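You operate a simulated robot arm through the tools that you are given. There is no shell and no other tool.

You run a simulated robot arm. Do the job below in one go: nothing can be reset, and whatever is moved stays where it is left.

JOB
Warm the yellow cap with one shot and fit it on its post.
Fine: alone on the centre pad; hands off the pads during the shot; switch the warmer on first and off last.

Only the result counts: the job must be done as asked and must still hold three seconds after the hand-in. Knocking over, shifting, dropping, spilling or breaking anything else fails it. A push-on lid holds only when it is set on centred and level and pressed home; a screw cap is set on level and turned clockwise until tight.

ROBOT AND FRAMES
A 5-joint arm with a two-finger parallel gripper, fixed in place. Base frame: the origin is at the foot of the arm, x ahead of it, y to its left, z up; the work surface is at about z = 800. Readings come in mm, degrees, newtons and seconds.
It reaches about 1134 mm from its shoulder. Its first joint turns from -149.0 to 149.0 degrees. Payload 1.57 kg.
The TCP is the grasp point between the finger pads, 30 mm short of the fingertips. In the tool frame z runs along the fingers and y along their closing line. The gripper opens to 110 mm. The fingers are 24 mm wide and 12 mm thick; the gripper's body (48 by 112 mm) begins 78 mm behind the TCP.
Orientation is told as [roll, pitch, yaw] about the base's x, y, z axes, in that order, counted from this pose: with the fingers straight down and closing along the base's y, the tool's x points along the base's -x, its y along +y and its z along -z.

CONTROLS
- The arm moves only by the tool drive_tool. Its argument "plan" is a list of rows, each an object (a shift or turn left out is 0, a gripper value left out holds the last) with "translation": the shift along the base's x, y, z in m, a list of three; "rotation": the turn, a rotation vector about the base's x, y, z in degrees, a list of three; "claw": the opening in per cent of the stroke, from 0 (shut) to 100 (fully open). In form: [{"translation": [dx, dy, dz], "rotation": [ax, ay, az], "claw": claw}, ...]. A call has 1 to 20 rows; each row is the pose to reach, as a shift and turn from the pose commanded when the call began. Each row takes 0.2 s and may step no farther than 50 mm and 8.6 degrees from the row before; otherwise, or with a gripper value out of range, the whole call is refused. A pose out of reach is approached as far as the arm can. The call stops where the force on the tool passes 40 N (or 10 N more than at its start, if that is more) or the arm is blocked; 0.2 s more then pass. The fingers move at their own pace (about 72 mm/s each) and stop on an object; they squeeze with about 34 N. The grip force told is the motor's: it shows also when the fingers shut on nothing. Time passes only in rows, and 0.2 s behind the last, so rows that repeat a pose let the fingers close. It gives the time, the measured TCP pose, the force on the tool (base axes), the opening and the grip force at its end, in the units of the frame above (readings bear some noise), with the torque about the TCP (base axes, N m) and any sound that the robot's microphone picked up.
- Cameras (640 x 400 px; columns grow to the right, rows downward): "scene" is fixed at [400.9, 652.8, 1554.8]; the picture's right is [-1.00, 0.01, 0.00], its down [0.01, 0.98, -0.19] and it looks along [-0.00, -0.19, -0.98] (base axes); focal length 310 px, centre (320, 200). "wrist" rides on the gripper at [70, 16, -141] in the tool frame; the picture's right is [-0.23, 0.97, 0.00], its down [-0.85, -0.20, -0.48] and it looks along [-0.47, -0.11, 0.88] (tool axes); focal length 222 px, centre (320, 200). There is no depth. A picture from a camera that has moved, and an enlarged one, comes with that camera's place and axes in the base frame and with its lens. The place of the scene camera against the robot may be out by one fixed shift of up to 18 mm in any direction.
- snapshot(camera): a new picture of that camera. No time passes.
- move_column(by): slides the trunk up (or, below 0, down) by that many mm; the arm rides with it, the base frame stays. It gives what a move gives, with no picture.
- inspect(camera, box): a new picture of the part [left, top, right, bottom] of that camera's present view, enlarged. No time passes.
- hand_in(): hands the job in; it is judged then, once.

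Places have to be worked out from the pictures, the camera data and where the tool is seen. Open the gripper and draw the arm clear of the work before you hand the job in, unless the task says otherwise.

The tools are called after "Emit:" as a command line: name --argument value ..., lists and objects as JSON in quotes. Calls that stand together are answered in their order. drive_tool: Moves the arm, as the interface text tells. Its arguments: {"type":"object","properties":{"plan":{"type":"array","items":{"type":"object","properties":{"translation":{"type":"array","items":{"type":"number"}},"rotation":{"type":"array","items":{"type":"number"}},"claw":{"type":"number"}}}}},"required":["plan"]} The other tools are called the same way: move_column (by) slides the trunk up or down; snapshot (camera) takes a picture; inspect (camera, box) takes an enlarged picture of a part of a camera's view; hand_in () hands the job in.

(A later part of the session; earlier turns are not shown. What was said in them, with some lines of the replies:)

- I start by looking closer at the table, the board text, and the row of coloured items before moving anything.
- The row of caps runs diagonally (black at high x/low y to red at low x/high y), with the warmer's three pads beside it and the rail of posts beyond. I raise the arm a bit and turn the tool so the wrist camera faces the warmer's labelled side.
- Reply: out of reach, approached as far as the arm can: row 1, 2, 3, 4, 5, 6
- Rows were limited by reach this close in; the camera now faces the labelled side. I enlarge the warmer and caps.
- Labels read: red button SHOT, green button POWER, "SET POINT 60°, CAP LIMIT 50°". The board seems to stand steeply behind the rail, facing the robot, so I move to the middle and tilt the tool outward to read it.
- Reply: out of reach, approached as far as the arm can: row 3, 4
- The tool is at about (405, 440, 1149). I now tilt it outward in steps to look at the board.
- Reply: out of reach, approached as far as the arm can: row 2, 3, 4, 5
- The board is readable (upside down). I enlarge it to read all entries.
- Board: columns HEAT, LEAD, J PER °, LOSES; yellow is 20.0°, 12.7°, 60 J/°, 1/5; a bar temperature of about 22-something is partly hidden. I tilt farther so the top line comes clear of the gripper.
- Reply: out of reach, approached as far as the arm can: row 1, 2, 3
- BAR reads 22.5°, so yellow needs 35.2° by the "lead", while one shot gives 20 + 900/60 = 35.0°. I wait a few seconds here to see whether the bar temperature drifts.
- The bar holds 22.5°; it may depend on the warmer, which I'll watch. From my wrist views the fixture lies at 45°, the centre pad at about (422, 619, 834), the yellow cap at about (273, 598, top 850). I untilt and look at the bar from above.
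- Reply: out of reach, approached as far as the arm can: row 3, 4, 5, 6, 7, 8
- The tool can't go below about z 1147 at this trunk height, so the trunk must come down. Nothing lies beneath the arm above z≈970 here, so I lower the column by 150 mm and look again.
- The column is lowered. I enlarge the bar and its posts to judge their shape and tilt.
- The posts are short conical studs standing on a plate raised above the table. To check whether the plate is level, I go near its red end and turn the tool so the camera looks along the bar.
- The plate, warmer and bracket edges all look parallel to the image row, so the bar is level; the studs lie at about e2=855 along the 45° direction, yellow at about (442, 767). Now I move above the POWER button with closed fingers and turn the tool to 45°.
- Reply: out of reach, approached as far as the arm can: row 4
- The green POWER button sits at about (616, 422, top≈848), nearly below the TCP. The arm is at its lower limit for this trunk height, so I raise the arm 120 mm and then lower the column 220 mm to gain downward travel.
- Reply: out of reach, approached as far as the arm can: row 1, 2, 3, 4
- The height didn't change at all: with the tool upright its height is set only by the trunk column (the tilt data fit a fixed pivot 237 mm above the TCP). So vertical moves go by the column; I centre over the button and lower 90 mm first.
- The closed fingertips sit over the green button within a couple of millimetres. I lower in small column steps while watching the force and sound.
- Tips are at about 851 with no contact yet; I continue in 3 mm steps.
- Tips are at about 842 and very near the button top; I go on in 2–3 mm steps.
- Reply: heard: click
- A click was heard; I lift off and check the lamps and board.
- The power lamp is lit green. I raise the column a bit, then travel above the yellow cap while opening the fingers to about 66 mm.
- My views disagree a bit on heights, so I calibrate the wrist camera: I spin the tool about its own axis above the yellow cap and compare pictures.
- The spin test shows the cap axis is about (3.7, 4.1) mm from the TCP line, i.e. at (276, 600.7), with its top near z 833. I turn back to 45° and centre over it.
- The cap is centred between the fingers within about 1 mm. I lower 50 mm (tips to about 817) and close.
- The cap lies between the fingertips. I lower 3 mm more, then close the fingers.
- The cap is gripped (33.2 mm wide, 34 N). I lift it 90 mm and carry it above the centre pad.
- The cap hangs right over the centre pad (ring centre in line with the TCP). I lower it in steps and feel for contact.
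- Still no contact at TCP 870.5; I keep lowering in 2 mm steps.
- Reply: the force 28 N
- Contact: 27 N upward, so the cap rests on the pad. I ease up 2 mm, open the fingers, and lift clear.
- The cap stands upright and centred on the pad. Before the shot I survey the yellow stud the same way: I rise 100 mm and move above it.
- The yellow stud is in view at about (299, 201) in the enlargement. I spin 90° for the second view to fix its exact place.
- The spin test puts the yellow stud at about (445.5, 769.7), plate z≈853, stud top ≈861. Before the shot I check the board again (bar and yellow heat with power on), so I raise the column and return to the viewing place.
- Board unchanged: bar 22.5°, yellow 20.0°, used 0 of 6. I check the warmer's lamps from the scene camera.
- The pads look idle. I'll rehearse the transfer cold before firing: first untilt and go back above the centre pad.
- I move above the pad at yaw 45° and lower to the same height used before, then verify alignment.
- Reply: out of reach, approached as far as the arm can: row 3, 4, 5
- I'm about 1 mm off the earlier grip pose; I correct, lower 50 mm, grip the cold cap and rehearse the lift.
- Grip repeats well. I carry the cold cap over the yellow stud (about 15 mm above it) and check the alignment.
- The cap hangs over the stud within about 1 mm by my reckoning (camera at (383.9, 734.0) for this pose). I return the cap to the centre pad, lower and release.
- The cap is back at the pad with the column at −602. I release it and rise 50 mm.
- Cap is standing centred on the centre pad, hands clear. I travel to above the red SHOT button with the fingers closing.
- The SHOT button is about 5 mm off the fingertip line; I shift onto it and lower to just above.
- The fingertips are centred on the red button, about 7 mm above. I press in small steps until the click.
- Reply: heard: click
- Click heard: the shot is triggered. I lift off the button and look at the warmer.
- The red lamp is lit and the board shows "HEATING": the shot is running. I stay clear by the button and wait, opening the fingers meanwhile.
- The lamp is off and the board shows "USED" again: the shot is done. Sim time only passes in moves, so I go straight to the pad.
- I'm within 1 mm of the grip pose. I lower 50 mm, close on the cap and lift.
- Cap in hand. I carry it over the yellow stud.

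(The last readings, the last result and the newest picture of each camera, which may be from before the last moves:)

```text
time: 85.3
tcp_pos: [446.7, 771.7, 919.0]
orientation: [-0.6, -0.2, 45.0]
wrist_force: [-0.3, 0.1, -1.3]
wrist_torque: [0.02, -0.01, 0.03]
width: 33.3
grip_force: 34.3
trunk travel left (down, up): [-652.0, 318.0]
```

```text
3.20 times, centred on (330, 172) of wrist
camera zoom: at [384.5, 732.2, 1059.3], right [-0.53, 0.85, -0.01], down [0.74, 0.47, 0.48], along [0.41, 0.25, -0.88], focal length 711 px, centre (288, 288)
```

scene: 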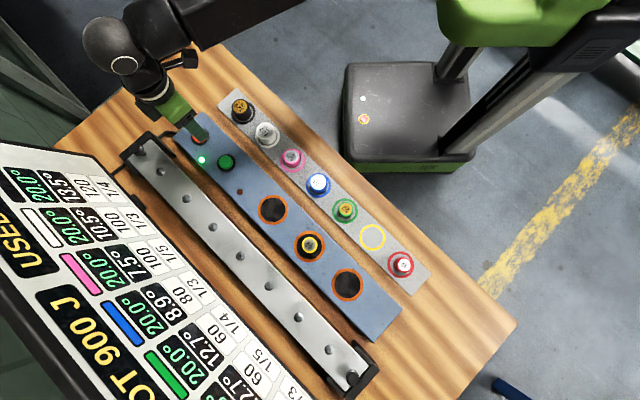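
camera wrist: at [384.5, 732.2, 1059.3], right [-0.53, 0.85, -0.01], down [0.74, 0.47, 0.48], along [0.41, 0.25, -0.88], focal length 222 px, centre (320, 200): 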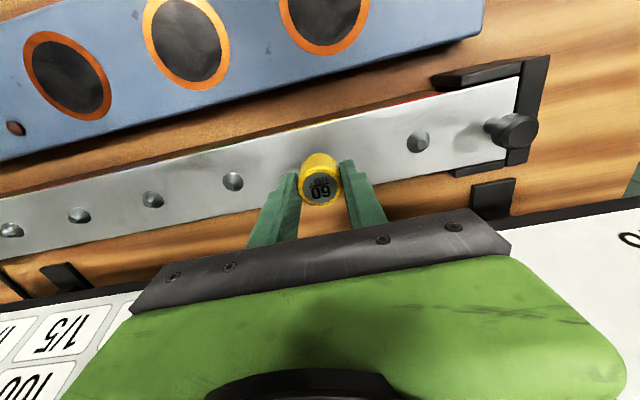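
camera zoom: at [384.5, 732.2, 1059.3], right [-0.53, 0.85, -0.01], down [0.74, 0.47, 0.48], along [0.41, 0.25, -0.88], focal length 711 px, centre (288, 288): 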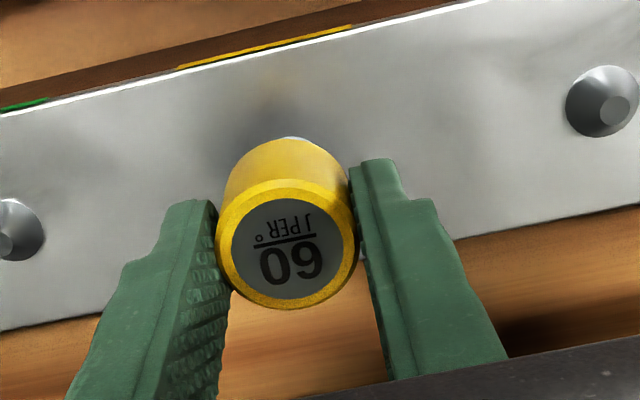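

A sliver of the stud shows just past the cap; the cap should shift about 1 mm toward the red end. I correct that and lower until the cap reaches the stud.

Emit:
drive_tool --plan '[{"translation": [-0.0008, 0.0008, 0]}]'

Emit:
move_column --by -15

Emit:
inspect --camera "wrist" --box '[230, 110, 430, 235]'

```text
time: 85.7
tcp_pos: [445.3, 770.4, 918.0]
orientation: [-0.6, -0.1, 45.1]
wrist_force: [-0.3, 0.3, -1.1]
wrist_torque: [-0.01, 0.0, 0.01]
width: 33.6
grip_force: 34.0
trunk travel left (down, up): [-652.0, 318.0]
```

```text
time: 86.4
tcp_pos: [446.9, 772.0, 903.4]
orientation: [-0.6, -0.1, 45.1]
wrist_force: [-0.1, -0.3, -1.3]
wrist_torque: [0.01, 0.0, 0.0]
width: 33.4
grip_force: 33.6
trunk travel left (down, up): [-637.0, 333.0]
```

```text
3.20 times, centred on (330, 172) of wrist
camera zoom: at [384.1, 733.2, 1044.4], right [-0.53, 0.85, -0.01], down [0.74, 0.47, 0.48], along [0.41, 0.25, -0.88], focal length 711 px, centre (288, 288)
```

zoom: 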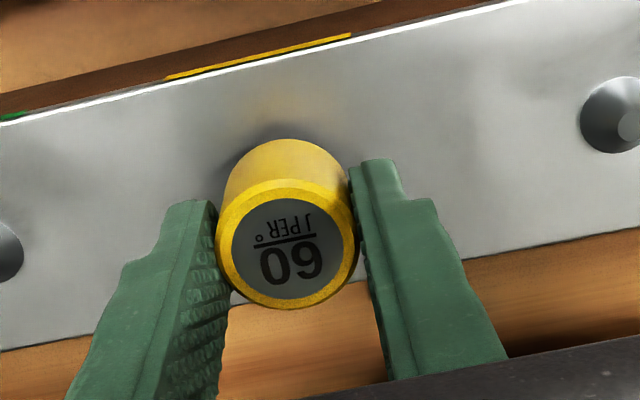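

No contact yet at TCP 903. I continue down in steps, watching the force.

Emit:
move_column --by -5

Emit:
move_column --by -3

```text
time: 86.9
tcp_pos: [446.8, 770.9, 899.3]
orientation: [-0.5, -0.1, 45.1]
wrist_force: [0.4, -0.6, -0.9]
wrist_torque: [0.01, 0.01, -0.01]
width: 33.3
grip_force: 33.9
trunk travel left (down, up): [-632.0, 338.0]
```

```text
time: 87.4
tcp_pos: [446.8, 772.4, 895.0]
orientation: [-0.5, -0.1, 45.1]
wrist_force: [-0.5, -0.6, 1.4]
wrist_torque: [0.02, 0.03, -0.02]
width: 33.3
grip_force: 33.9
trunk travel left (down, up): [-629.0, 341.0]
```

Slight contact begins at column −629. I press on in 2 mm steps.

Emit:
move_column --by -2

Emit:
inspect --camera "wrist" --box '[230, 110, 430, 235]'

```text
time: 87.9
tcp_pos: [445.9, 772.0, 895.3]
orientation: [-0.5, -0.3, 45.0]
wrist_force: [6.1, 8.2, 27.4]
wrist_torque: [0.23, 0.18, -0.03]
width: 33.6
grip_force: 34.3
trunk travel left (down, up): [-627.0, 343.0]
```

```text
3.20 times, centred on (330, 172) of wrist
camera zoom: at [383.7, 732.3, 1036.0], right [-0.53, 0.85, -0.01], down [0.74, 0.47, 0.48], along [0.41, 0.25, -0.87], focal length 711 px, centre (288, 288)
```

zoom: 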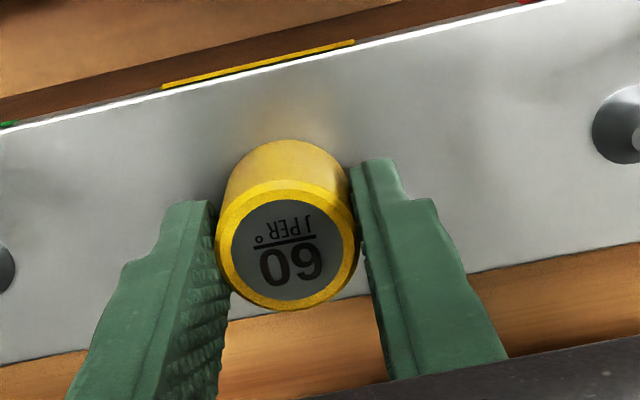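

27 N of reaction with the cap bottom at plate height. I press 1 mm more while it is warm, then ease off and release.

Emit:
move_column --by -1

Emit:
move_column --by 3

Emit:
inspect --camera "wrist" --box '[230, 110, 430, 235]'

```text
time: 88.5
tcp_pos: [445.7, 771.8, 894.4]
orientation: [-0.6, -0.2, 45.0]
wrist_force: [5.4, 7.5, 25.4]
wrist_torque: [0.37, 0.05, -0.02]
width: 33.5
grip_force: 34.4
trunk travel left (down, up): [-626.0, 344.0]
```

```text
time: 89.0
tcp_pos: [446.3, 771.5, 894.4]
orientation: [-0.6, -0.1, 45.2]
wrist_force: [-0.7, 0.6, -2.0]
wrist_torque: [-0.02, 0.0, 0.01]
width: 33.4
grip_force: 34.2
trunk travel left (down, up): [-629.0, 341.0]
```

```text
3.20 times, centred on (330, 172) of wrist
camera zoom: at [383.9, 733.1, 1036.1], right [-0.53, 0.85, -0.01], down [0.74, 0.47, 0.48], along [0.41, 0.25, -0.88], focal length 711 px, centre (288, 288)
```

zoom: 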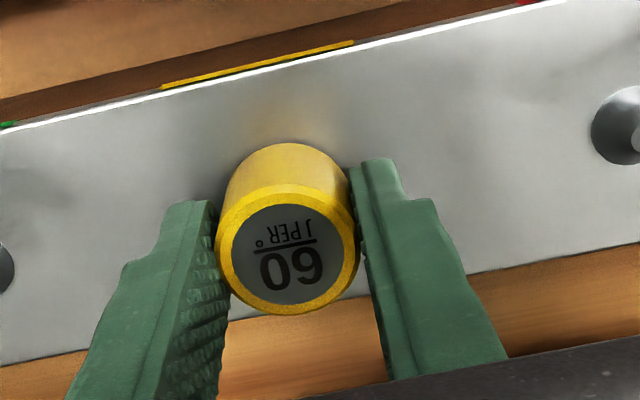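

The reaction saturated near 26 N because the cap slipped in the grip, so I'll press it home from above: set it down, release, and rise with closed fingers.

Emit:
move_column --by -2

Emit:
drive_tool --plan '[{"claw": 36}, {"claw": 50}, {"claw": 50}]'

Emit:
inspect --camera "wrist" --box '[230, 110, 430, 235]'

Emit:
move_column --by 28

Emit:
drive_tool --plan '[{"claw": 20}, {"claw": 0}, {"claw": 0}]'

Emit:
snapshot --camera "wrist"

```text
time: 89.5
tcp_pos: [446.4, 771.4, 895.7]
orientation: [-0.6, -0.2, 45.0]
wrist_force: [1.3, 2.7, 6.4]
wrist_torque: [0.2, 0.02, -0.04]
width: 33.1
grip_force: 33.7
trunk travel left (down, up): [-627.0, 343.0]
```

```text
time: 90.3
tcp_pos: [445.7, 771.6, 893.7]
orientation: [-0.7, -0.1, 45.1]
wrist_force: [-0.7, 0.1, -0.7]
wrist_torque: [0.02, 0.02, 0.03]
width: 55.3
grip_force: 0.0
trunk travel left (down, up): [-627.0, 343.0]
```

```text
3.20 times, centred on (330, 172) of wrist
camera zoom: at [384.1, 733.2, 1034.4], right [-0.53, 0.85, -0.01], down [0.74, 0.47, 0.48], along [0.41, 0.25, -0.88], focal length 711 px, centre (288, 288)
```

zoom: 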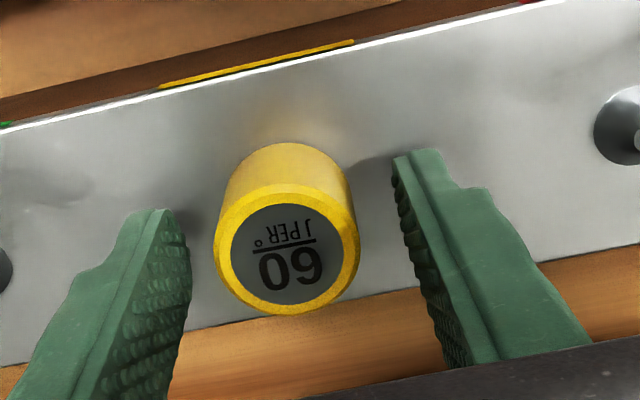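

```text
time: 91.0
tcp_pos: [446.1, 772.5, 922.5]
orientation: [-0.6, -0.2, 45.2]
wrist_force: [0.1, -0.9, 1.3]
wrist_torque: [0.04, -0.02, 0.01]
width: 55.0
grip_force: 0.1
trunk travel left (down, up): [-655.0, 315.0]
```

```text
time: 91.8
tcp_pos: [446.4, 771.5, 920.2]
orientation: [-0.6, -0.1, 45.0]
wrist_force: [0.9, 0.4, -0.2]
wrist_torque: [0.04, 0.01, -0.02]
width: 0.1
grip_force: 21.1
trunk travel left (down, up): [-655.0, 315.0]
```

```text
taken
camera wrist: at [384.1, 733.2, 1062.4], right [-0.53, 0.85, -0.01], down [0.74, 0.47, 0.48], along [0.41, 0.25, -0.88], focal length 222 px, centre (320, 200)
```

wrist: 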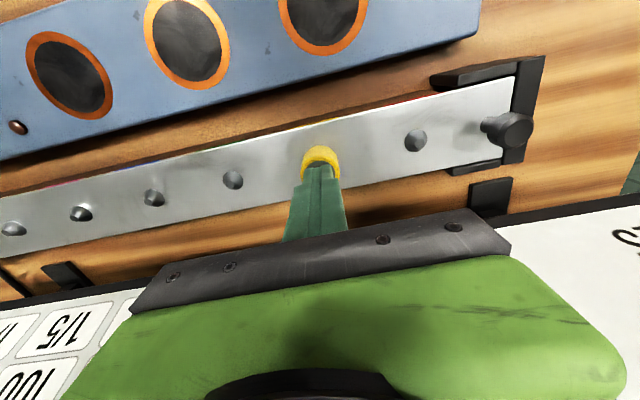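

The cap stands upright on the stud and the closed fingertips are above its centre. I lower onto its top and press.

Emit:
move_column --by -6

Emit:
move_column --by -3

```text
time: 92.4
tcp_pos: [445.5, 772.0, 918.2]
orientation: [-0.5, -0.5, 45.1]
wrist_force: [-0.1, -0.4, 27.0]
wrist_torque: [-0.16, 0.22, -0.01]
width: 0.0
grip_force: 21.5
trunk travel left (down, up): [-649.0, 321.0]
stopped: the force on the tool passed its limit at 42 N (the readings are from after the stop); the commanded pose is now the measured one
```

```text
time: 92.7
tcp_pos: [446.7, 771.1, 919.0]
orientation: [-0.4, -0.5, 45.1]
wrist_force: [-1.7, -1.1, 35.5]
wrist_torque: [-0.21, 0.25, 0.03]
width: 0.1
grip_force: 21.6
trunk travel left (down, up): [-649.0, 321.0]
stopped: the force on the tool passed its limit at 47 N (the readings are from after the stop); the commanded pose is now the measured one
```

The press stopped at 42–47 N on the cap's top with little travel. I lift clear and look closely at how the cap sits.

Emit:
move_column --by 40

Emit:
inspect --camera "wrist" --box '[260, 90, 400, 190]'

Emit:
inspect --camera "scene" --box '[240, 260, 380, 380]'

```text
time: 93.5
tcp_pos: [446.8, 773.2, 954.7]
orientation: [-0.5, -0.5, 45.1]
wrist_force: [0.5, -0.1, 0.8]
wrist_torque: [-0.01, 0.01, 0.0]
width: 0.2
grip_force: 20.8
trunk travel left (down, up): [-689.0, 281.0]
```

```text
4.00 times, centred on (330, 140) of wrist
camera zoom: at [384.8, 734.4, 1095.9], right [-0.53, 0.85, -0.01], down [0.74, 0.46, 0.49], along [0.42, 0.25, -0.87], focal length 888 px, centre (280, 440)
```

zoom: 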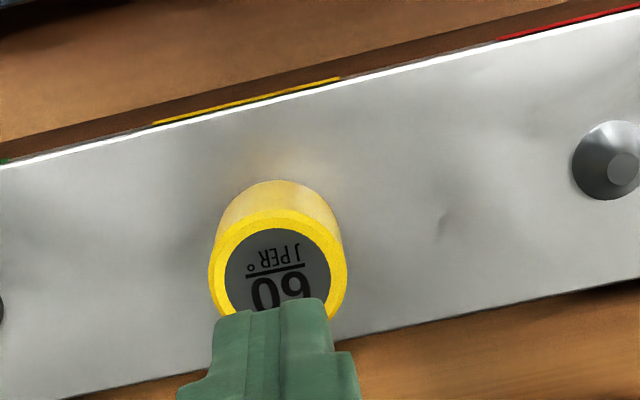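

```text
3.33 times, centred on (310, 320) of scene
camera zoom: at [400.9, 652.8, 1554.8], right [-1.0, 0.01, 0.0], down [0.01, 0.98, -0.19], along [0.0, -0.19, -0.98], focal length 1033 px, centre (353, -200)
```

zoom: 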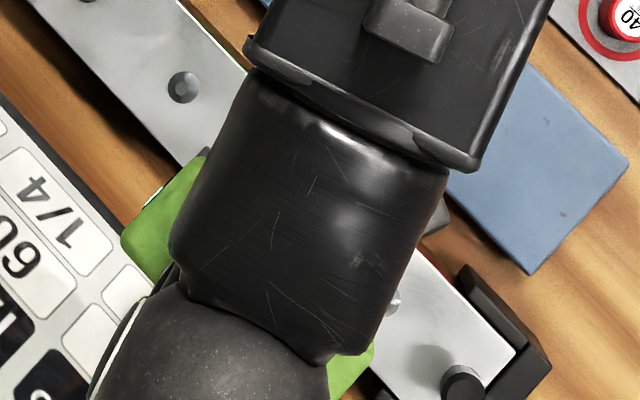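

There's no visible gap, but no "snap" was heard either. I check the board for the yellow heat and bar temperature: raise the column and go to the viewing place.

Emit:
move_column --by 100

Emit:
drive_tool --plan '[{"translation": [-0.006, -0.035, 0]}, {"translation": [-0.014, -0.08, 0]}, {"translation": [-0.022, -0.125, 0]}, {"translation": [-0.03, -0.17, 0]}, {"translation": [-0.038, -0.215, 0]}, {"translation": [-0.046, -0.26, 0]}, {"translation": [-0.054, -0.305, 0]}, {"translation": [-0.062, -0.345, 0]}, {"translation": [-0.066, -0.36, 0]}]'

Emit:
drive_tool --plan '[{"translation": [0.0222, 0.0238, 0.0022], "rotation": [5.77, -5.39, 0]}, {"translation": [0.0437, 0.0469, 0.0088], "rotation": [11.5, -10.7, 0]}, {"translation": [0.0647, 0.0694, 0.0198], "rotation": [17.25, -16.1, 0]}, {"translation": [0.0842, 0.0903, 0.0347], "rotation": [22.95, -21.4, 0]}, {"translation": [0.1024, 0.1097, 0.0536], "rotation": [28.7, -26.8, 0]}, {"translation": [0.1184, 0.1269, 0.0757], "rotation": [34.4, -32.1, 0]}]'

Emit:
snapshot --camera "wrist"

Emit:
snapshot --camera "scene"

```text
time: 94.9
tcp_pos: [447.4, 774.1, 1056.2]
orientation: [-0.6, -0.5, 45.0]
wrist_force: [-1.4, -0.7, -0.4]
wrist_torque: [-0.01, 0.0, 0.01]
width: 0.0
grip_force: 21.3
trunk travel left (down, up): [-789.0, 181.0]
```

```text
time: 96.9
tcp_pos: [382.4, 414.1, 1056.2]
orientation: [-0.5, -0.5, 45.0]
wrist_force: [0.3, 0.1, -0.3]
wrist_torque: [-0.04, -0.02, -0.02]
width: 0.0
grip_force: 21.5
trunk travel left (down, up): [-789.0, 181.0]
```

```text
time: 98.3
tcp_pos: [499.1, 542.4, 1133.2]
orientation: [1.6, -47.4, 44.3]
wrist_force: [0.1, -0.2, -0.2]
wrist_torque: [-0.01, 0.03, 0.0]
width: 0.0
grip_force: 21.4
trunk travel left (down, up): [-789.0, 181.0]
```

```text
taken
camera wrist: at [380.8, 444.3, 1177.0], right [-0.58, 0.79, 0.19], down [0.31, 0.01, 0.95], along [0.75, 0.61, -0.25], focal length 222 px, centre (320, 200)
```

wrist: 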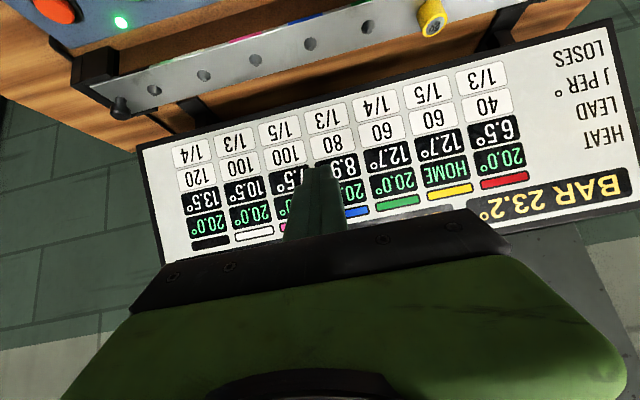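

```text
taken
```

scene: 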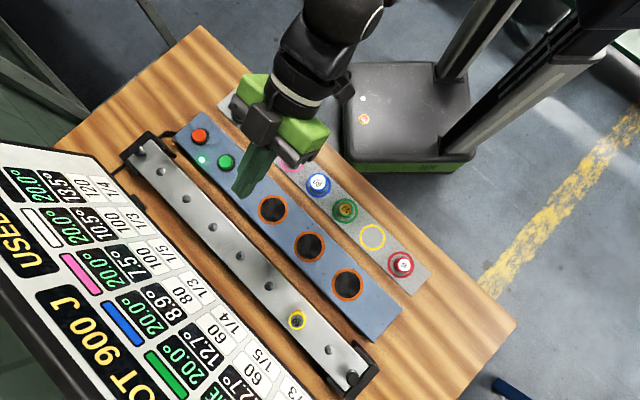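

The board now shows "HOME" for yellow and the bar warmed to 23.2°, so the cap is fitted. I confirm with an enlargement.

Emit:
inspect --camera "wrist" --box '[360, 0, 640, 230]'

Emit:
inspect --camera "scene" --box '[230, 270, 390, 390]'

```text
1.74 times, centred on (500, 115) of wrist
camera zoom: at [380.8, 444.3, 1177.0], right [-0.58, 0.79, 0.19], down [0.31, 0.01, 0.95], along [0.75, 0.61, -0.25], focal length 386 px, centre (7, 348)
```

zoom: 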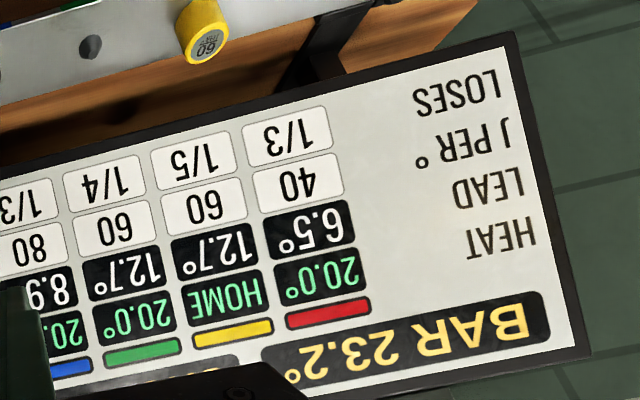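

```text
3.33 times, centred on (310, 330) of scene
camera zoom: at [400.9, 652.8, 1554.8], right [-1.0, 0.01, 0.0], down [0.01, 0.98, -0.19], along [0.0, -0.19, -0.98], focal length 1033 px, centre (353, -233)
```

zoom: 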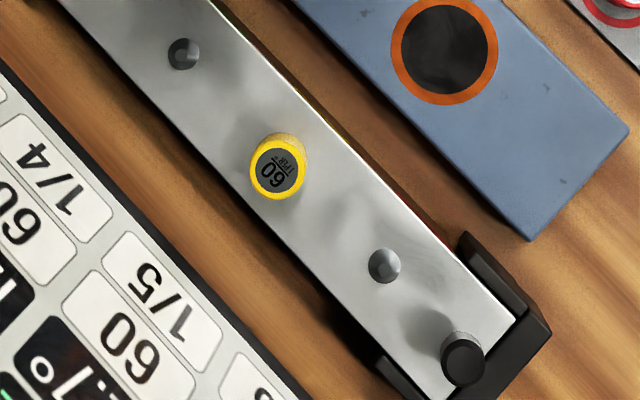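

HOME is confirmed. Now the warmer goes off last: I untilt and travel to above the POWER button with closed fingers.

Emit:
drive_tool --plan '[{"translation": [-0.016, -0.0172, -0.0221], "rotation": [-5.7, 5.3, 0], "claw": 0}, {"translation": [-0.0342, -0.0366, -0.041], "rotation": [-11.45, 10.7, 0], "claw": 0}, {"translation": [-0.0537, -0.0575, -0.0559], "rotation": [-17.15, 16.0, 0], "claw": 0}, {"translation": [-0.0747, -0.08, -0.0669], "rotation": [-22.9, 21.4, 0], "claw": 0}, {"translation": [-0.0962, -0.1031, -0.0735], "rotation": [-28.63, 26.71, 0], "claw": 0}, {"translation": [-0.1184, -0.1269, -0.0757], "rotation": [-34.4, 32.1, 0], "claw": 0}, {"translation": [-0.1184, -0.1269, -0.0757], "rotation": [-34.4, 32.1, 0], "claw": 0}]'

Emit:
snapshot --camera "wrist"

```text
time: 99.9
tcp_pos: [380.9, 415.6, 1056.1]
orientation: [-0.5, -0.4, 45.0]
wrist_force: [-1.4, -0.6, 0.0]
wrist_torque: [0.02, 0.05, -0.03]
width: 0.3
grip_force: 21.6
out of reach, approached as far as the arm can: row 3
trunk travel left (down, up): [-789.0, 181.0]
```

```text
taken
camera wrist: at [319.1, 376.1, 1196.1], right [-0.53, 0.85, -0.01], down [0.74, 0.47, 0.49], along [0.42, 0.25, -0.87], focal length 222 px, centre (320, 200)
```

wrist: 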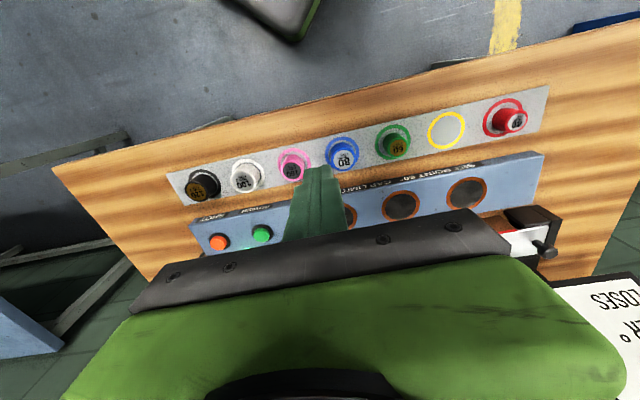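

I move over the POWER button and lower to the checking height.

Emit:
drive_tool --plan '[{"translation": [0.025, 0.0008, 0], "claw": 0}, {"translation": [0.065, 0.002, 0], "claw": 0}, {"translation": [0.105, 0.0033, 0], "claw": 0}, {"translation": [0.145, 0.0046, 0], "claw": 0}, {"translation": [0.185, 0.0058, 0], "claw": 0}, {"translation": [0.22, 0.007, 0], "claw": 0}, {"translation": [0.2345, 0.0074, 0], "claw": 0}, {"translation": [0.2345, 0.0074, 0], "claw": 0}]'

Emit:
move_column --by -137

Emit:
inspect --camera "wrist" --box '[230, 110, 430, 235]'

```text
time: 101.7
tcp_pos: [613.8, 423.3, 1057.2]
orientation: [-0.4, -0.5, 45.1]
wrist_force: [-0.4, 0.3, -0.5]
wrist_torque: [0.0, 0.03, -0.02]
width: 0.0
grip_force: 21.3
trunk travel left (down, up): [-789.0, 181.0]
```

```text
time: 103.3
tcp_pos: [613.0, 423.4, 918.9]
orientation: [-0.5, -0.5, 45.2]
wrist_force: [0.2, 0.2, 0.8]
wrist_torque: [0.01, -0.04, -0.02]
width: 0.0
grip_force: 21.6
trunk travel left (down, up): [-652.0, 318.0]
```

```text
3.20 times, centred on (330, 172) of wrist
camera zoom: at [551.0, 384.2, 1059.1], right [-0.53, 0.85, -0.01], down [0.74, 0.46, 0.49], along [0.42, 0.25, -0.87], focal length 711 px, centre (288, 288)
```

zoom: 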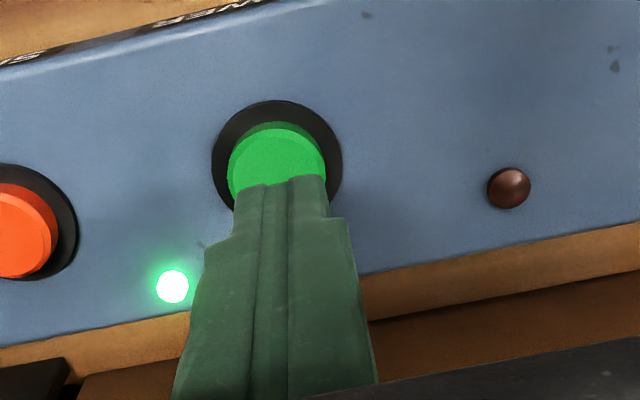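

The button is a few millimetres off; I shift onto it and press in small steps.

Emit:
drive_tool --plan '[{"translation": [0.004, -0.0015, 0], "claw": 0}, {"translation": [0.004, -0.0015, 0], "claw": 0}]'

Emit:
move_column --by -45

Emit:
move_column --by -2

```text
time: 103.9
tcp_pos: [617.0, 422.6, 919.5]
orientation: [-0.5, -0.5, 45.1]
wrist_force: [0.8, -0.2, 1.3]
wrist_torque: [0.01, 0.01, -0.03]
width: 0.0
grip_force: 20.8
trunk travel left (down, up): [-652.0, 318.0]
```

```text
time: 104.8
tcp_pos: [617.0, 422.8, 873.4]
orientation: [-0.5, -0.6, 45.1]
wrist_force: [0.0, 0.4, 0.2]
wrist_torque: [0.02, 0.01, -0.02]
width: 0.2
grip_force: 21.2
trunk travel left (down, up): [-607.0, 363.0]
```

```text
time: 105.3
tcp_pos: [618.0, 422.6, 871.0]
orientation: [-0.5, -0.5, 45.2]
wrist_force: [0.4, -1.0, 0.2]
wrist_torque: [0.0, -0.04, 0.04]
width: 0.0
grip_force: 21.7
trunk travel left (down, up): [-605.0, 365.0]
```

Emit:
move_column --by -1

```text
time: 105.8
tcp_pos: [617.4, 422.0, 870.5]
orientation: [-0.5, -0.5, 45.1]
wrist_force: [0.9, 0.5, 2.6]
wrist_torque: [-0.01, -0.03, 0.03]
width: 0.1
grip_force: 21.2
trunk travel left (down, up): [-604.0, 366.0]
heard: click
```

A click: I lift off and check that the lamp is out.

Emit:
move_column --by 80

Emit:
snapshot --camera "wrist"

Emit:
snapshot --camera "scene"

```text
time: 107.0
tcp_pos: [618.6, 422.5, 949.7]
orientation: [-0.5, -0.5, 45.1]
wrist_force: [-0.8, -1.0, 0.1]
wrist_torque: [0.02, 0.0, 0.0]
width: 0.0
grip_force: 20.8
trunk travel left (down, up): [-684.0, 286.0]
```

```text
taken
camera wrist: at [555.3, 383.1, 1091.0], right [-0.53, 0.85, -0.01], down [0.74, 0.46, 0.49], along [0.42, 0.25, -0.87], focal length 222 px, centre (320, 200)
```

wrist: 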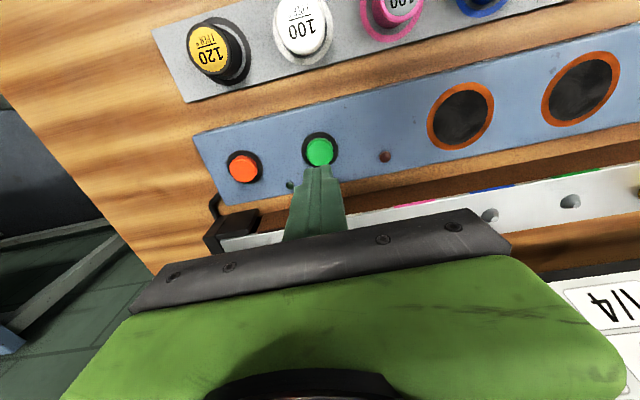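

```text
taken
```

scene: 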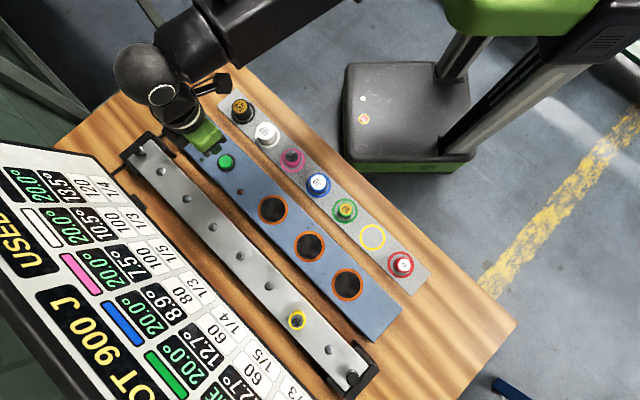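

The power lamp is out. I raise the column, draw the arm back and open the gripper, then take a last look at the board.

Emit:
move_column --by 150

Emit:
drive_tool --plan '[{"translation": [-0.025, 0, 0], "claw": 30}, {"translation": [-0.065, -0.001, 0], "claw": 60}, {"translation": [-0.105, -0.003, 0], "claw": 100}, {"translation": [-0.145, -0.005, 0], "claw": 100}, {"translation": [-0.185, -0.007, 0], "claw": 100}, {"translation": [-0.22, -0.009, 0], "claw": 100}, {"translation": [-0.235, -0.01, 0], "claw": 100}]'

Emit:
drive_tool --plan '[{"translation": [0.0222, 0.0238, 0.0022], "rotation": [5.77, -5.39, 0]}, {"translation": [0.0437, 0.0469, 0.0088], "rotation": [11.5, -10.7, 0]}, {"translation": [0.0647, 0.0694, 0.0198], "rotation": [17.25, -16.1, 0]}, {"translation": [0.0842, 0.0903, 0.0347], "rotation": [22.95, -21.4, 0]}, {"translation": [0.1024, 0.1097, 0.0536], "rotation": [28.7, -26.8, 0]}, {"translation": [0.1184, 0.1269, 0.0757], "rotation": [34.4, -32.1, 0]}, {"translation": [0.1324, 0.1419, 0.1011], "rotation": [40.2, -37.5, 0]}]'

Emit:
snapshot --camera "wrist"

```text
time: 108.7
tcp_pos: [618.5, 423.0, 1100.8]
orientation: [-0.6, -0.5, 45.1]
wrist_force: [-0.7, -0.3, -0.5]
wrist_torque: [-0.02, -0.01, 0.0]
width: 0.2
grip_force: 21.0
trunk travel left (down, up): [-834.0, 136.0]
```

```text
time: 110.3
tcp_pos: [380.0, 414.1, 1101.3]
orientation: [-0.4, -0.4, 45.1]
wrist_force: [-0.1, -0.7, 0.0]
wrist_torque: [0.01, 0.01, 0.02]
width: 109.8
grip_force: 0.0
trunk travel left (down, up): [-834.0, 136.0]
```

```text
time: 111.9
tcp_pos: [514.1, 551.4, 1205.5]
orientation: [2.2, -55.4, 43.7]
wrist_force: [-0.1, -0.8, -0.1]
wrist_torque: [-0.01, -0.02, -0.02]
width: 110.0
grip_force: 0.1
trunk travel left (down, up): [-834.0, 136.0]
```

```text
taken
camera wrist: at [393.8, 450.2, 1226.5], right [-0.6, 0.77, 0.21], down [0.22, -0.09, 0.97], along [0.77, 0.63, -0.12], focal length 222 px, centre (320, 200)
```

wrist: 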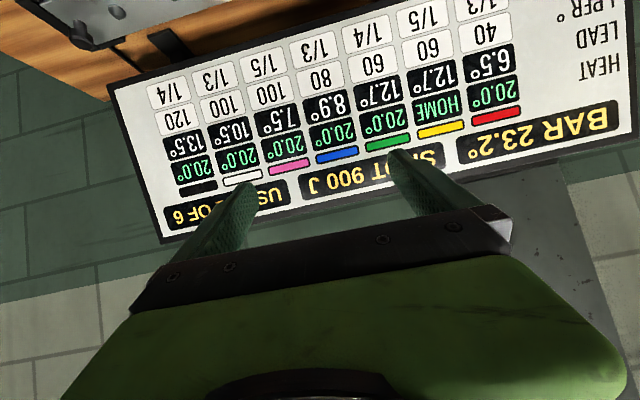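

Yellow still reads HOME. I untilt back to a clear pose with the gripper open and check the final scene.

Emit:
drive_tool --plan '[{"translation": [-0.014, -0.015, -0.0254], "rotation": [-5.8, 5.4, 0], "claw": 100}, {"translation": [-0.03, -0.0322, -0.0475], "rotation": [-11.5, 10.7, 0], "claw": 100}, {"translation": [-0.0482, -0.0516, -0.0664], "rotation": [-17.25, 16.1, 0], "claw": 100}, {"translation": [-0.0677, -0.0725, -0.0813], "rotation": [-22.95, 21.4, 0], "claw": 100}, {"translation": [-0.0887, -0.095, -0.0923], "rotation": [-28.7, 26.8, 0], "claw": 100}, {"translation": [-0.1102, -0.1181, -0.0989], "rotation": [-34.4, 32.1, 0], "claw": 100}, {"translation": [-0.1324, -0.1419, -0.1011], "rotation": [-40.2, 37.5, 0], "claw": 100}]'

Emit:
snapshot --camera "scene"

```text
time: 113.5
tcp_pos: [382.6, 412.7, 1102.3]
orientation: [-0.4, -0.5, 45.1]
wrist_force: [0.6, 0.1, 0.6]
wrist_torque: [-0.03, -0.01, -0.02]
width: 110.0
grip_force: 0.1
trunk travel left (down, up): [-834.0, 136.0]
```

```text
taken
```

scene: 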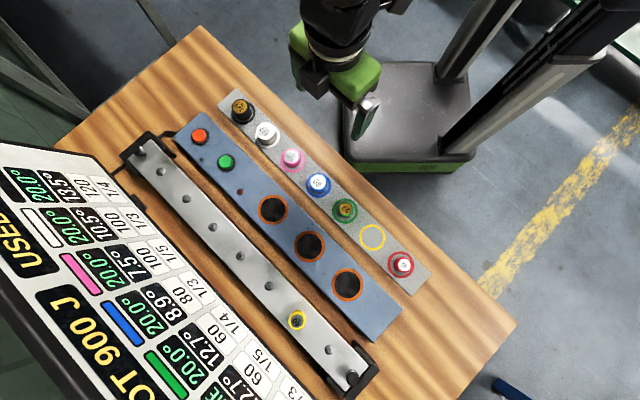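

The yellow cap is on its post and reads HOME. The warmer is off, everything else is where it was, and the arm is clear with the gripper open, so I hand the job in.

Emit:
hand_in

```text
The job is handed in.
```

The yellow cap was warmed with one shot and is on its post. The board still read HOME for yellow on my last look before hand-in.

- **Warmer:** I switched it on before touching the cap and off after the cap was fitted. Both lamps were out at the end.
- **Shot:** The cap stood alone on the centre pad. The gripper waited by the SHOT button, clear of the pads, until the shot lamp went out. I pressed SHOT once, but a finger hid the digit in the board's "USED … OF 6" line, so I couldn't read the count.
- **Temperature:** By the board figures, one shot looked about 0.2° short of what the yellow cap needed: 35.0° against 35.2°. It seated anyway. I didn't read the cap's temperature after the shot.
- **Fit:** I lowered the cap onto the post in the gripper, then pressed its top with closed fingers. That press stopped twice at the force limit, at 42 and 47 N.
- **Rehearsal:** Before the shot I carried the cold cap to the post and back to the pad to check the alignment. It didn't touch the post.

The other caps look unmoved in the last picture, and the arm was drawn clear with the gripper open before hand-in.
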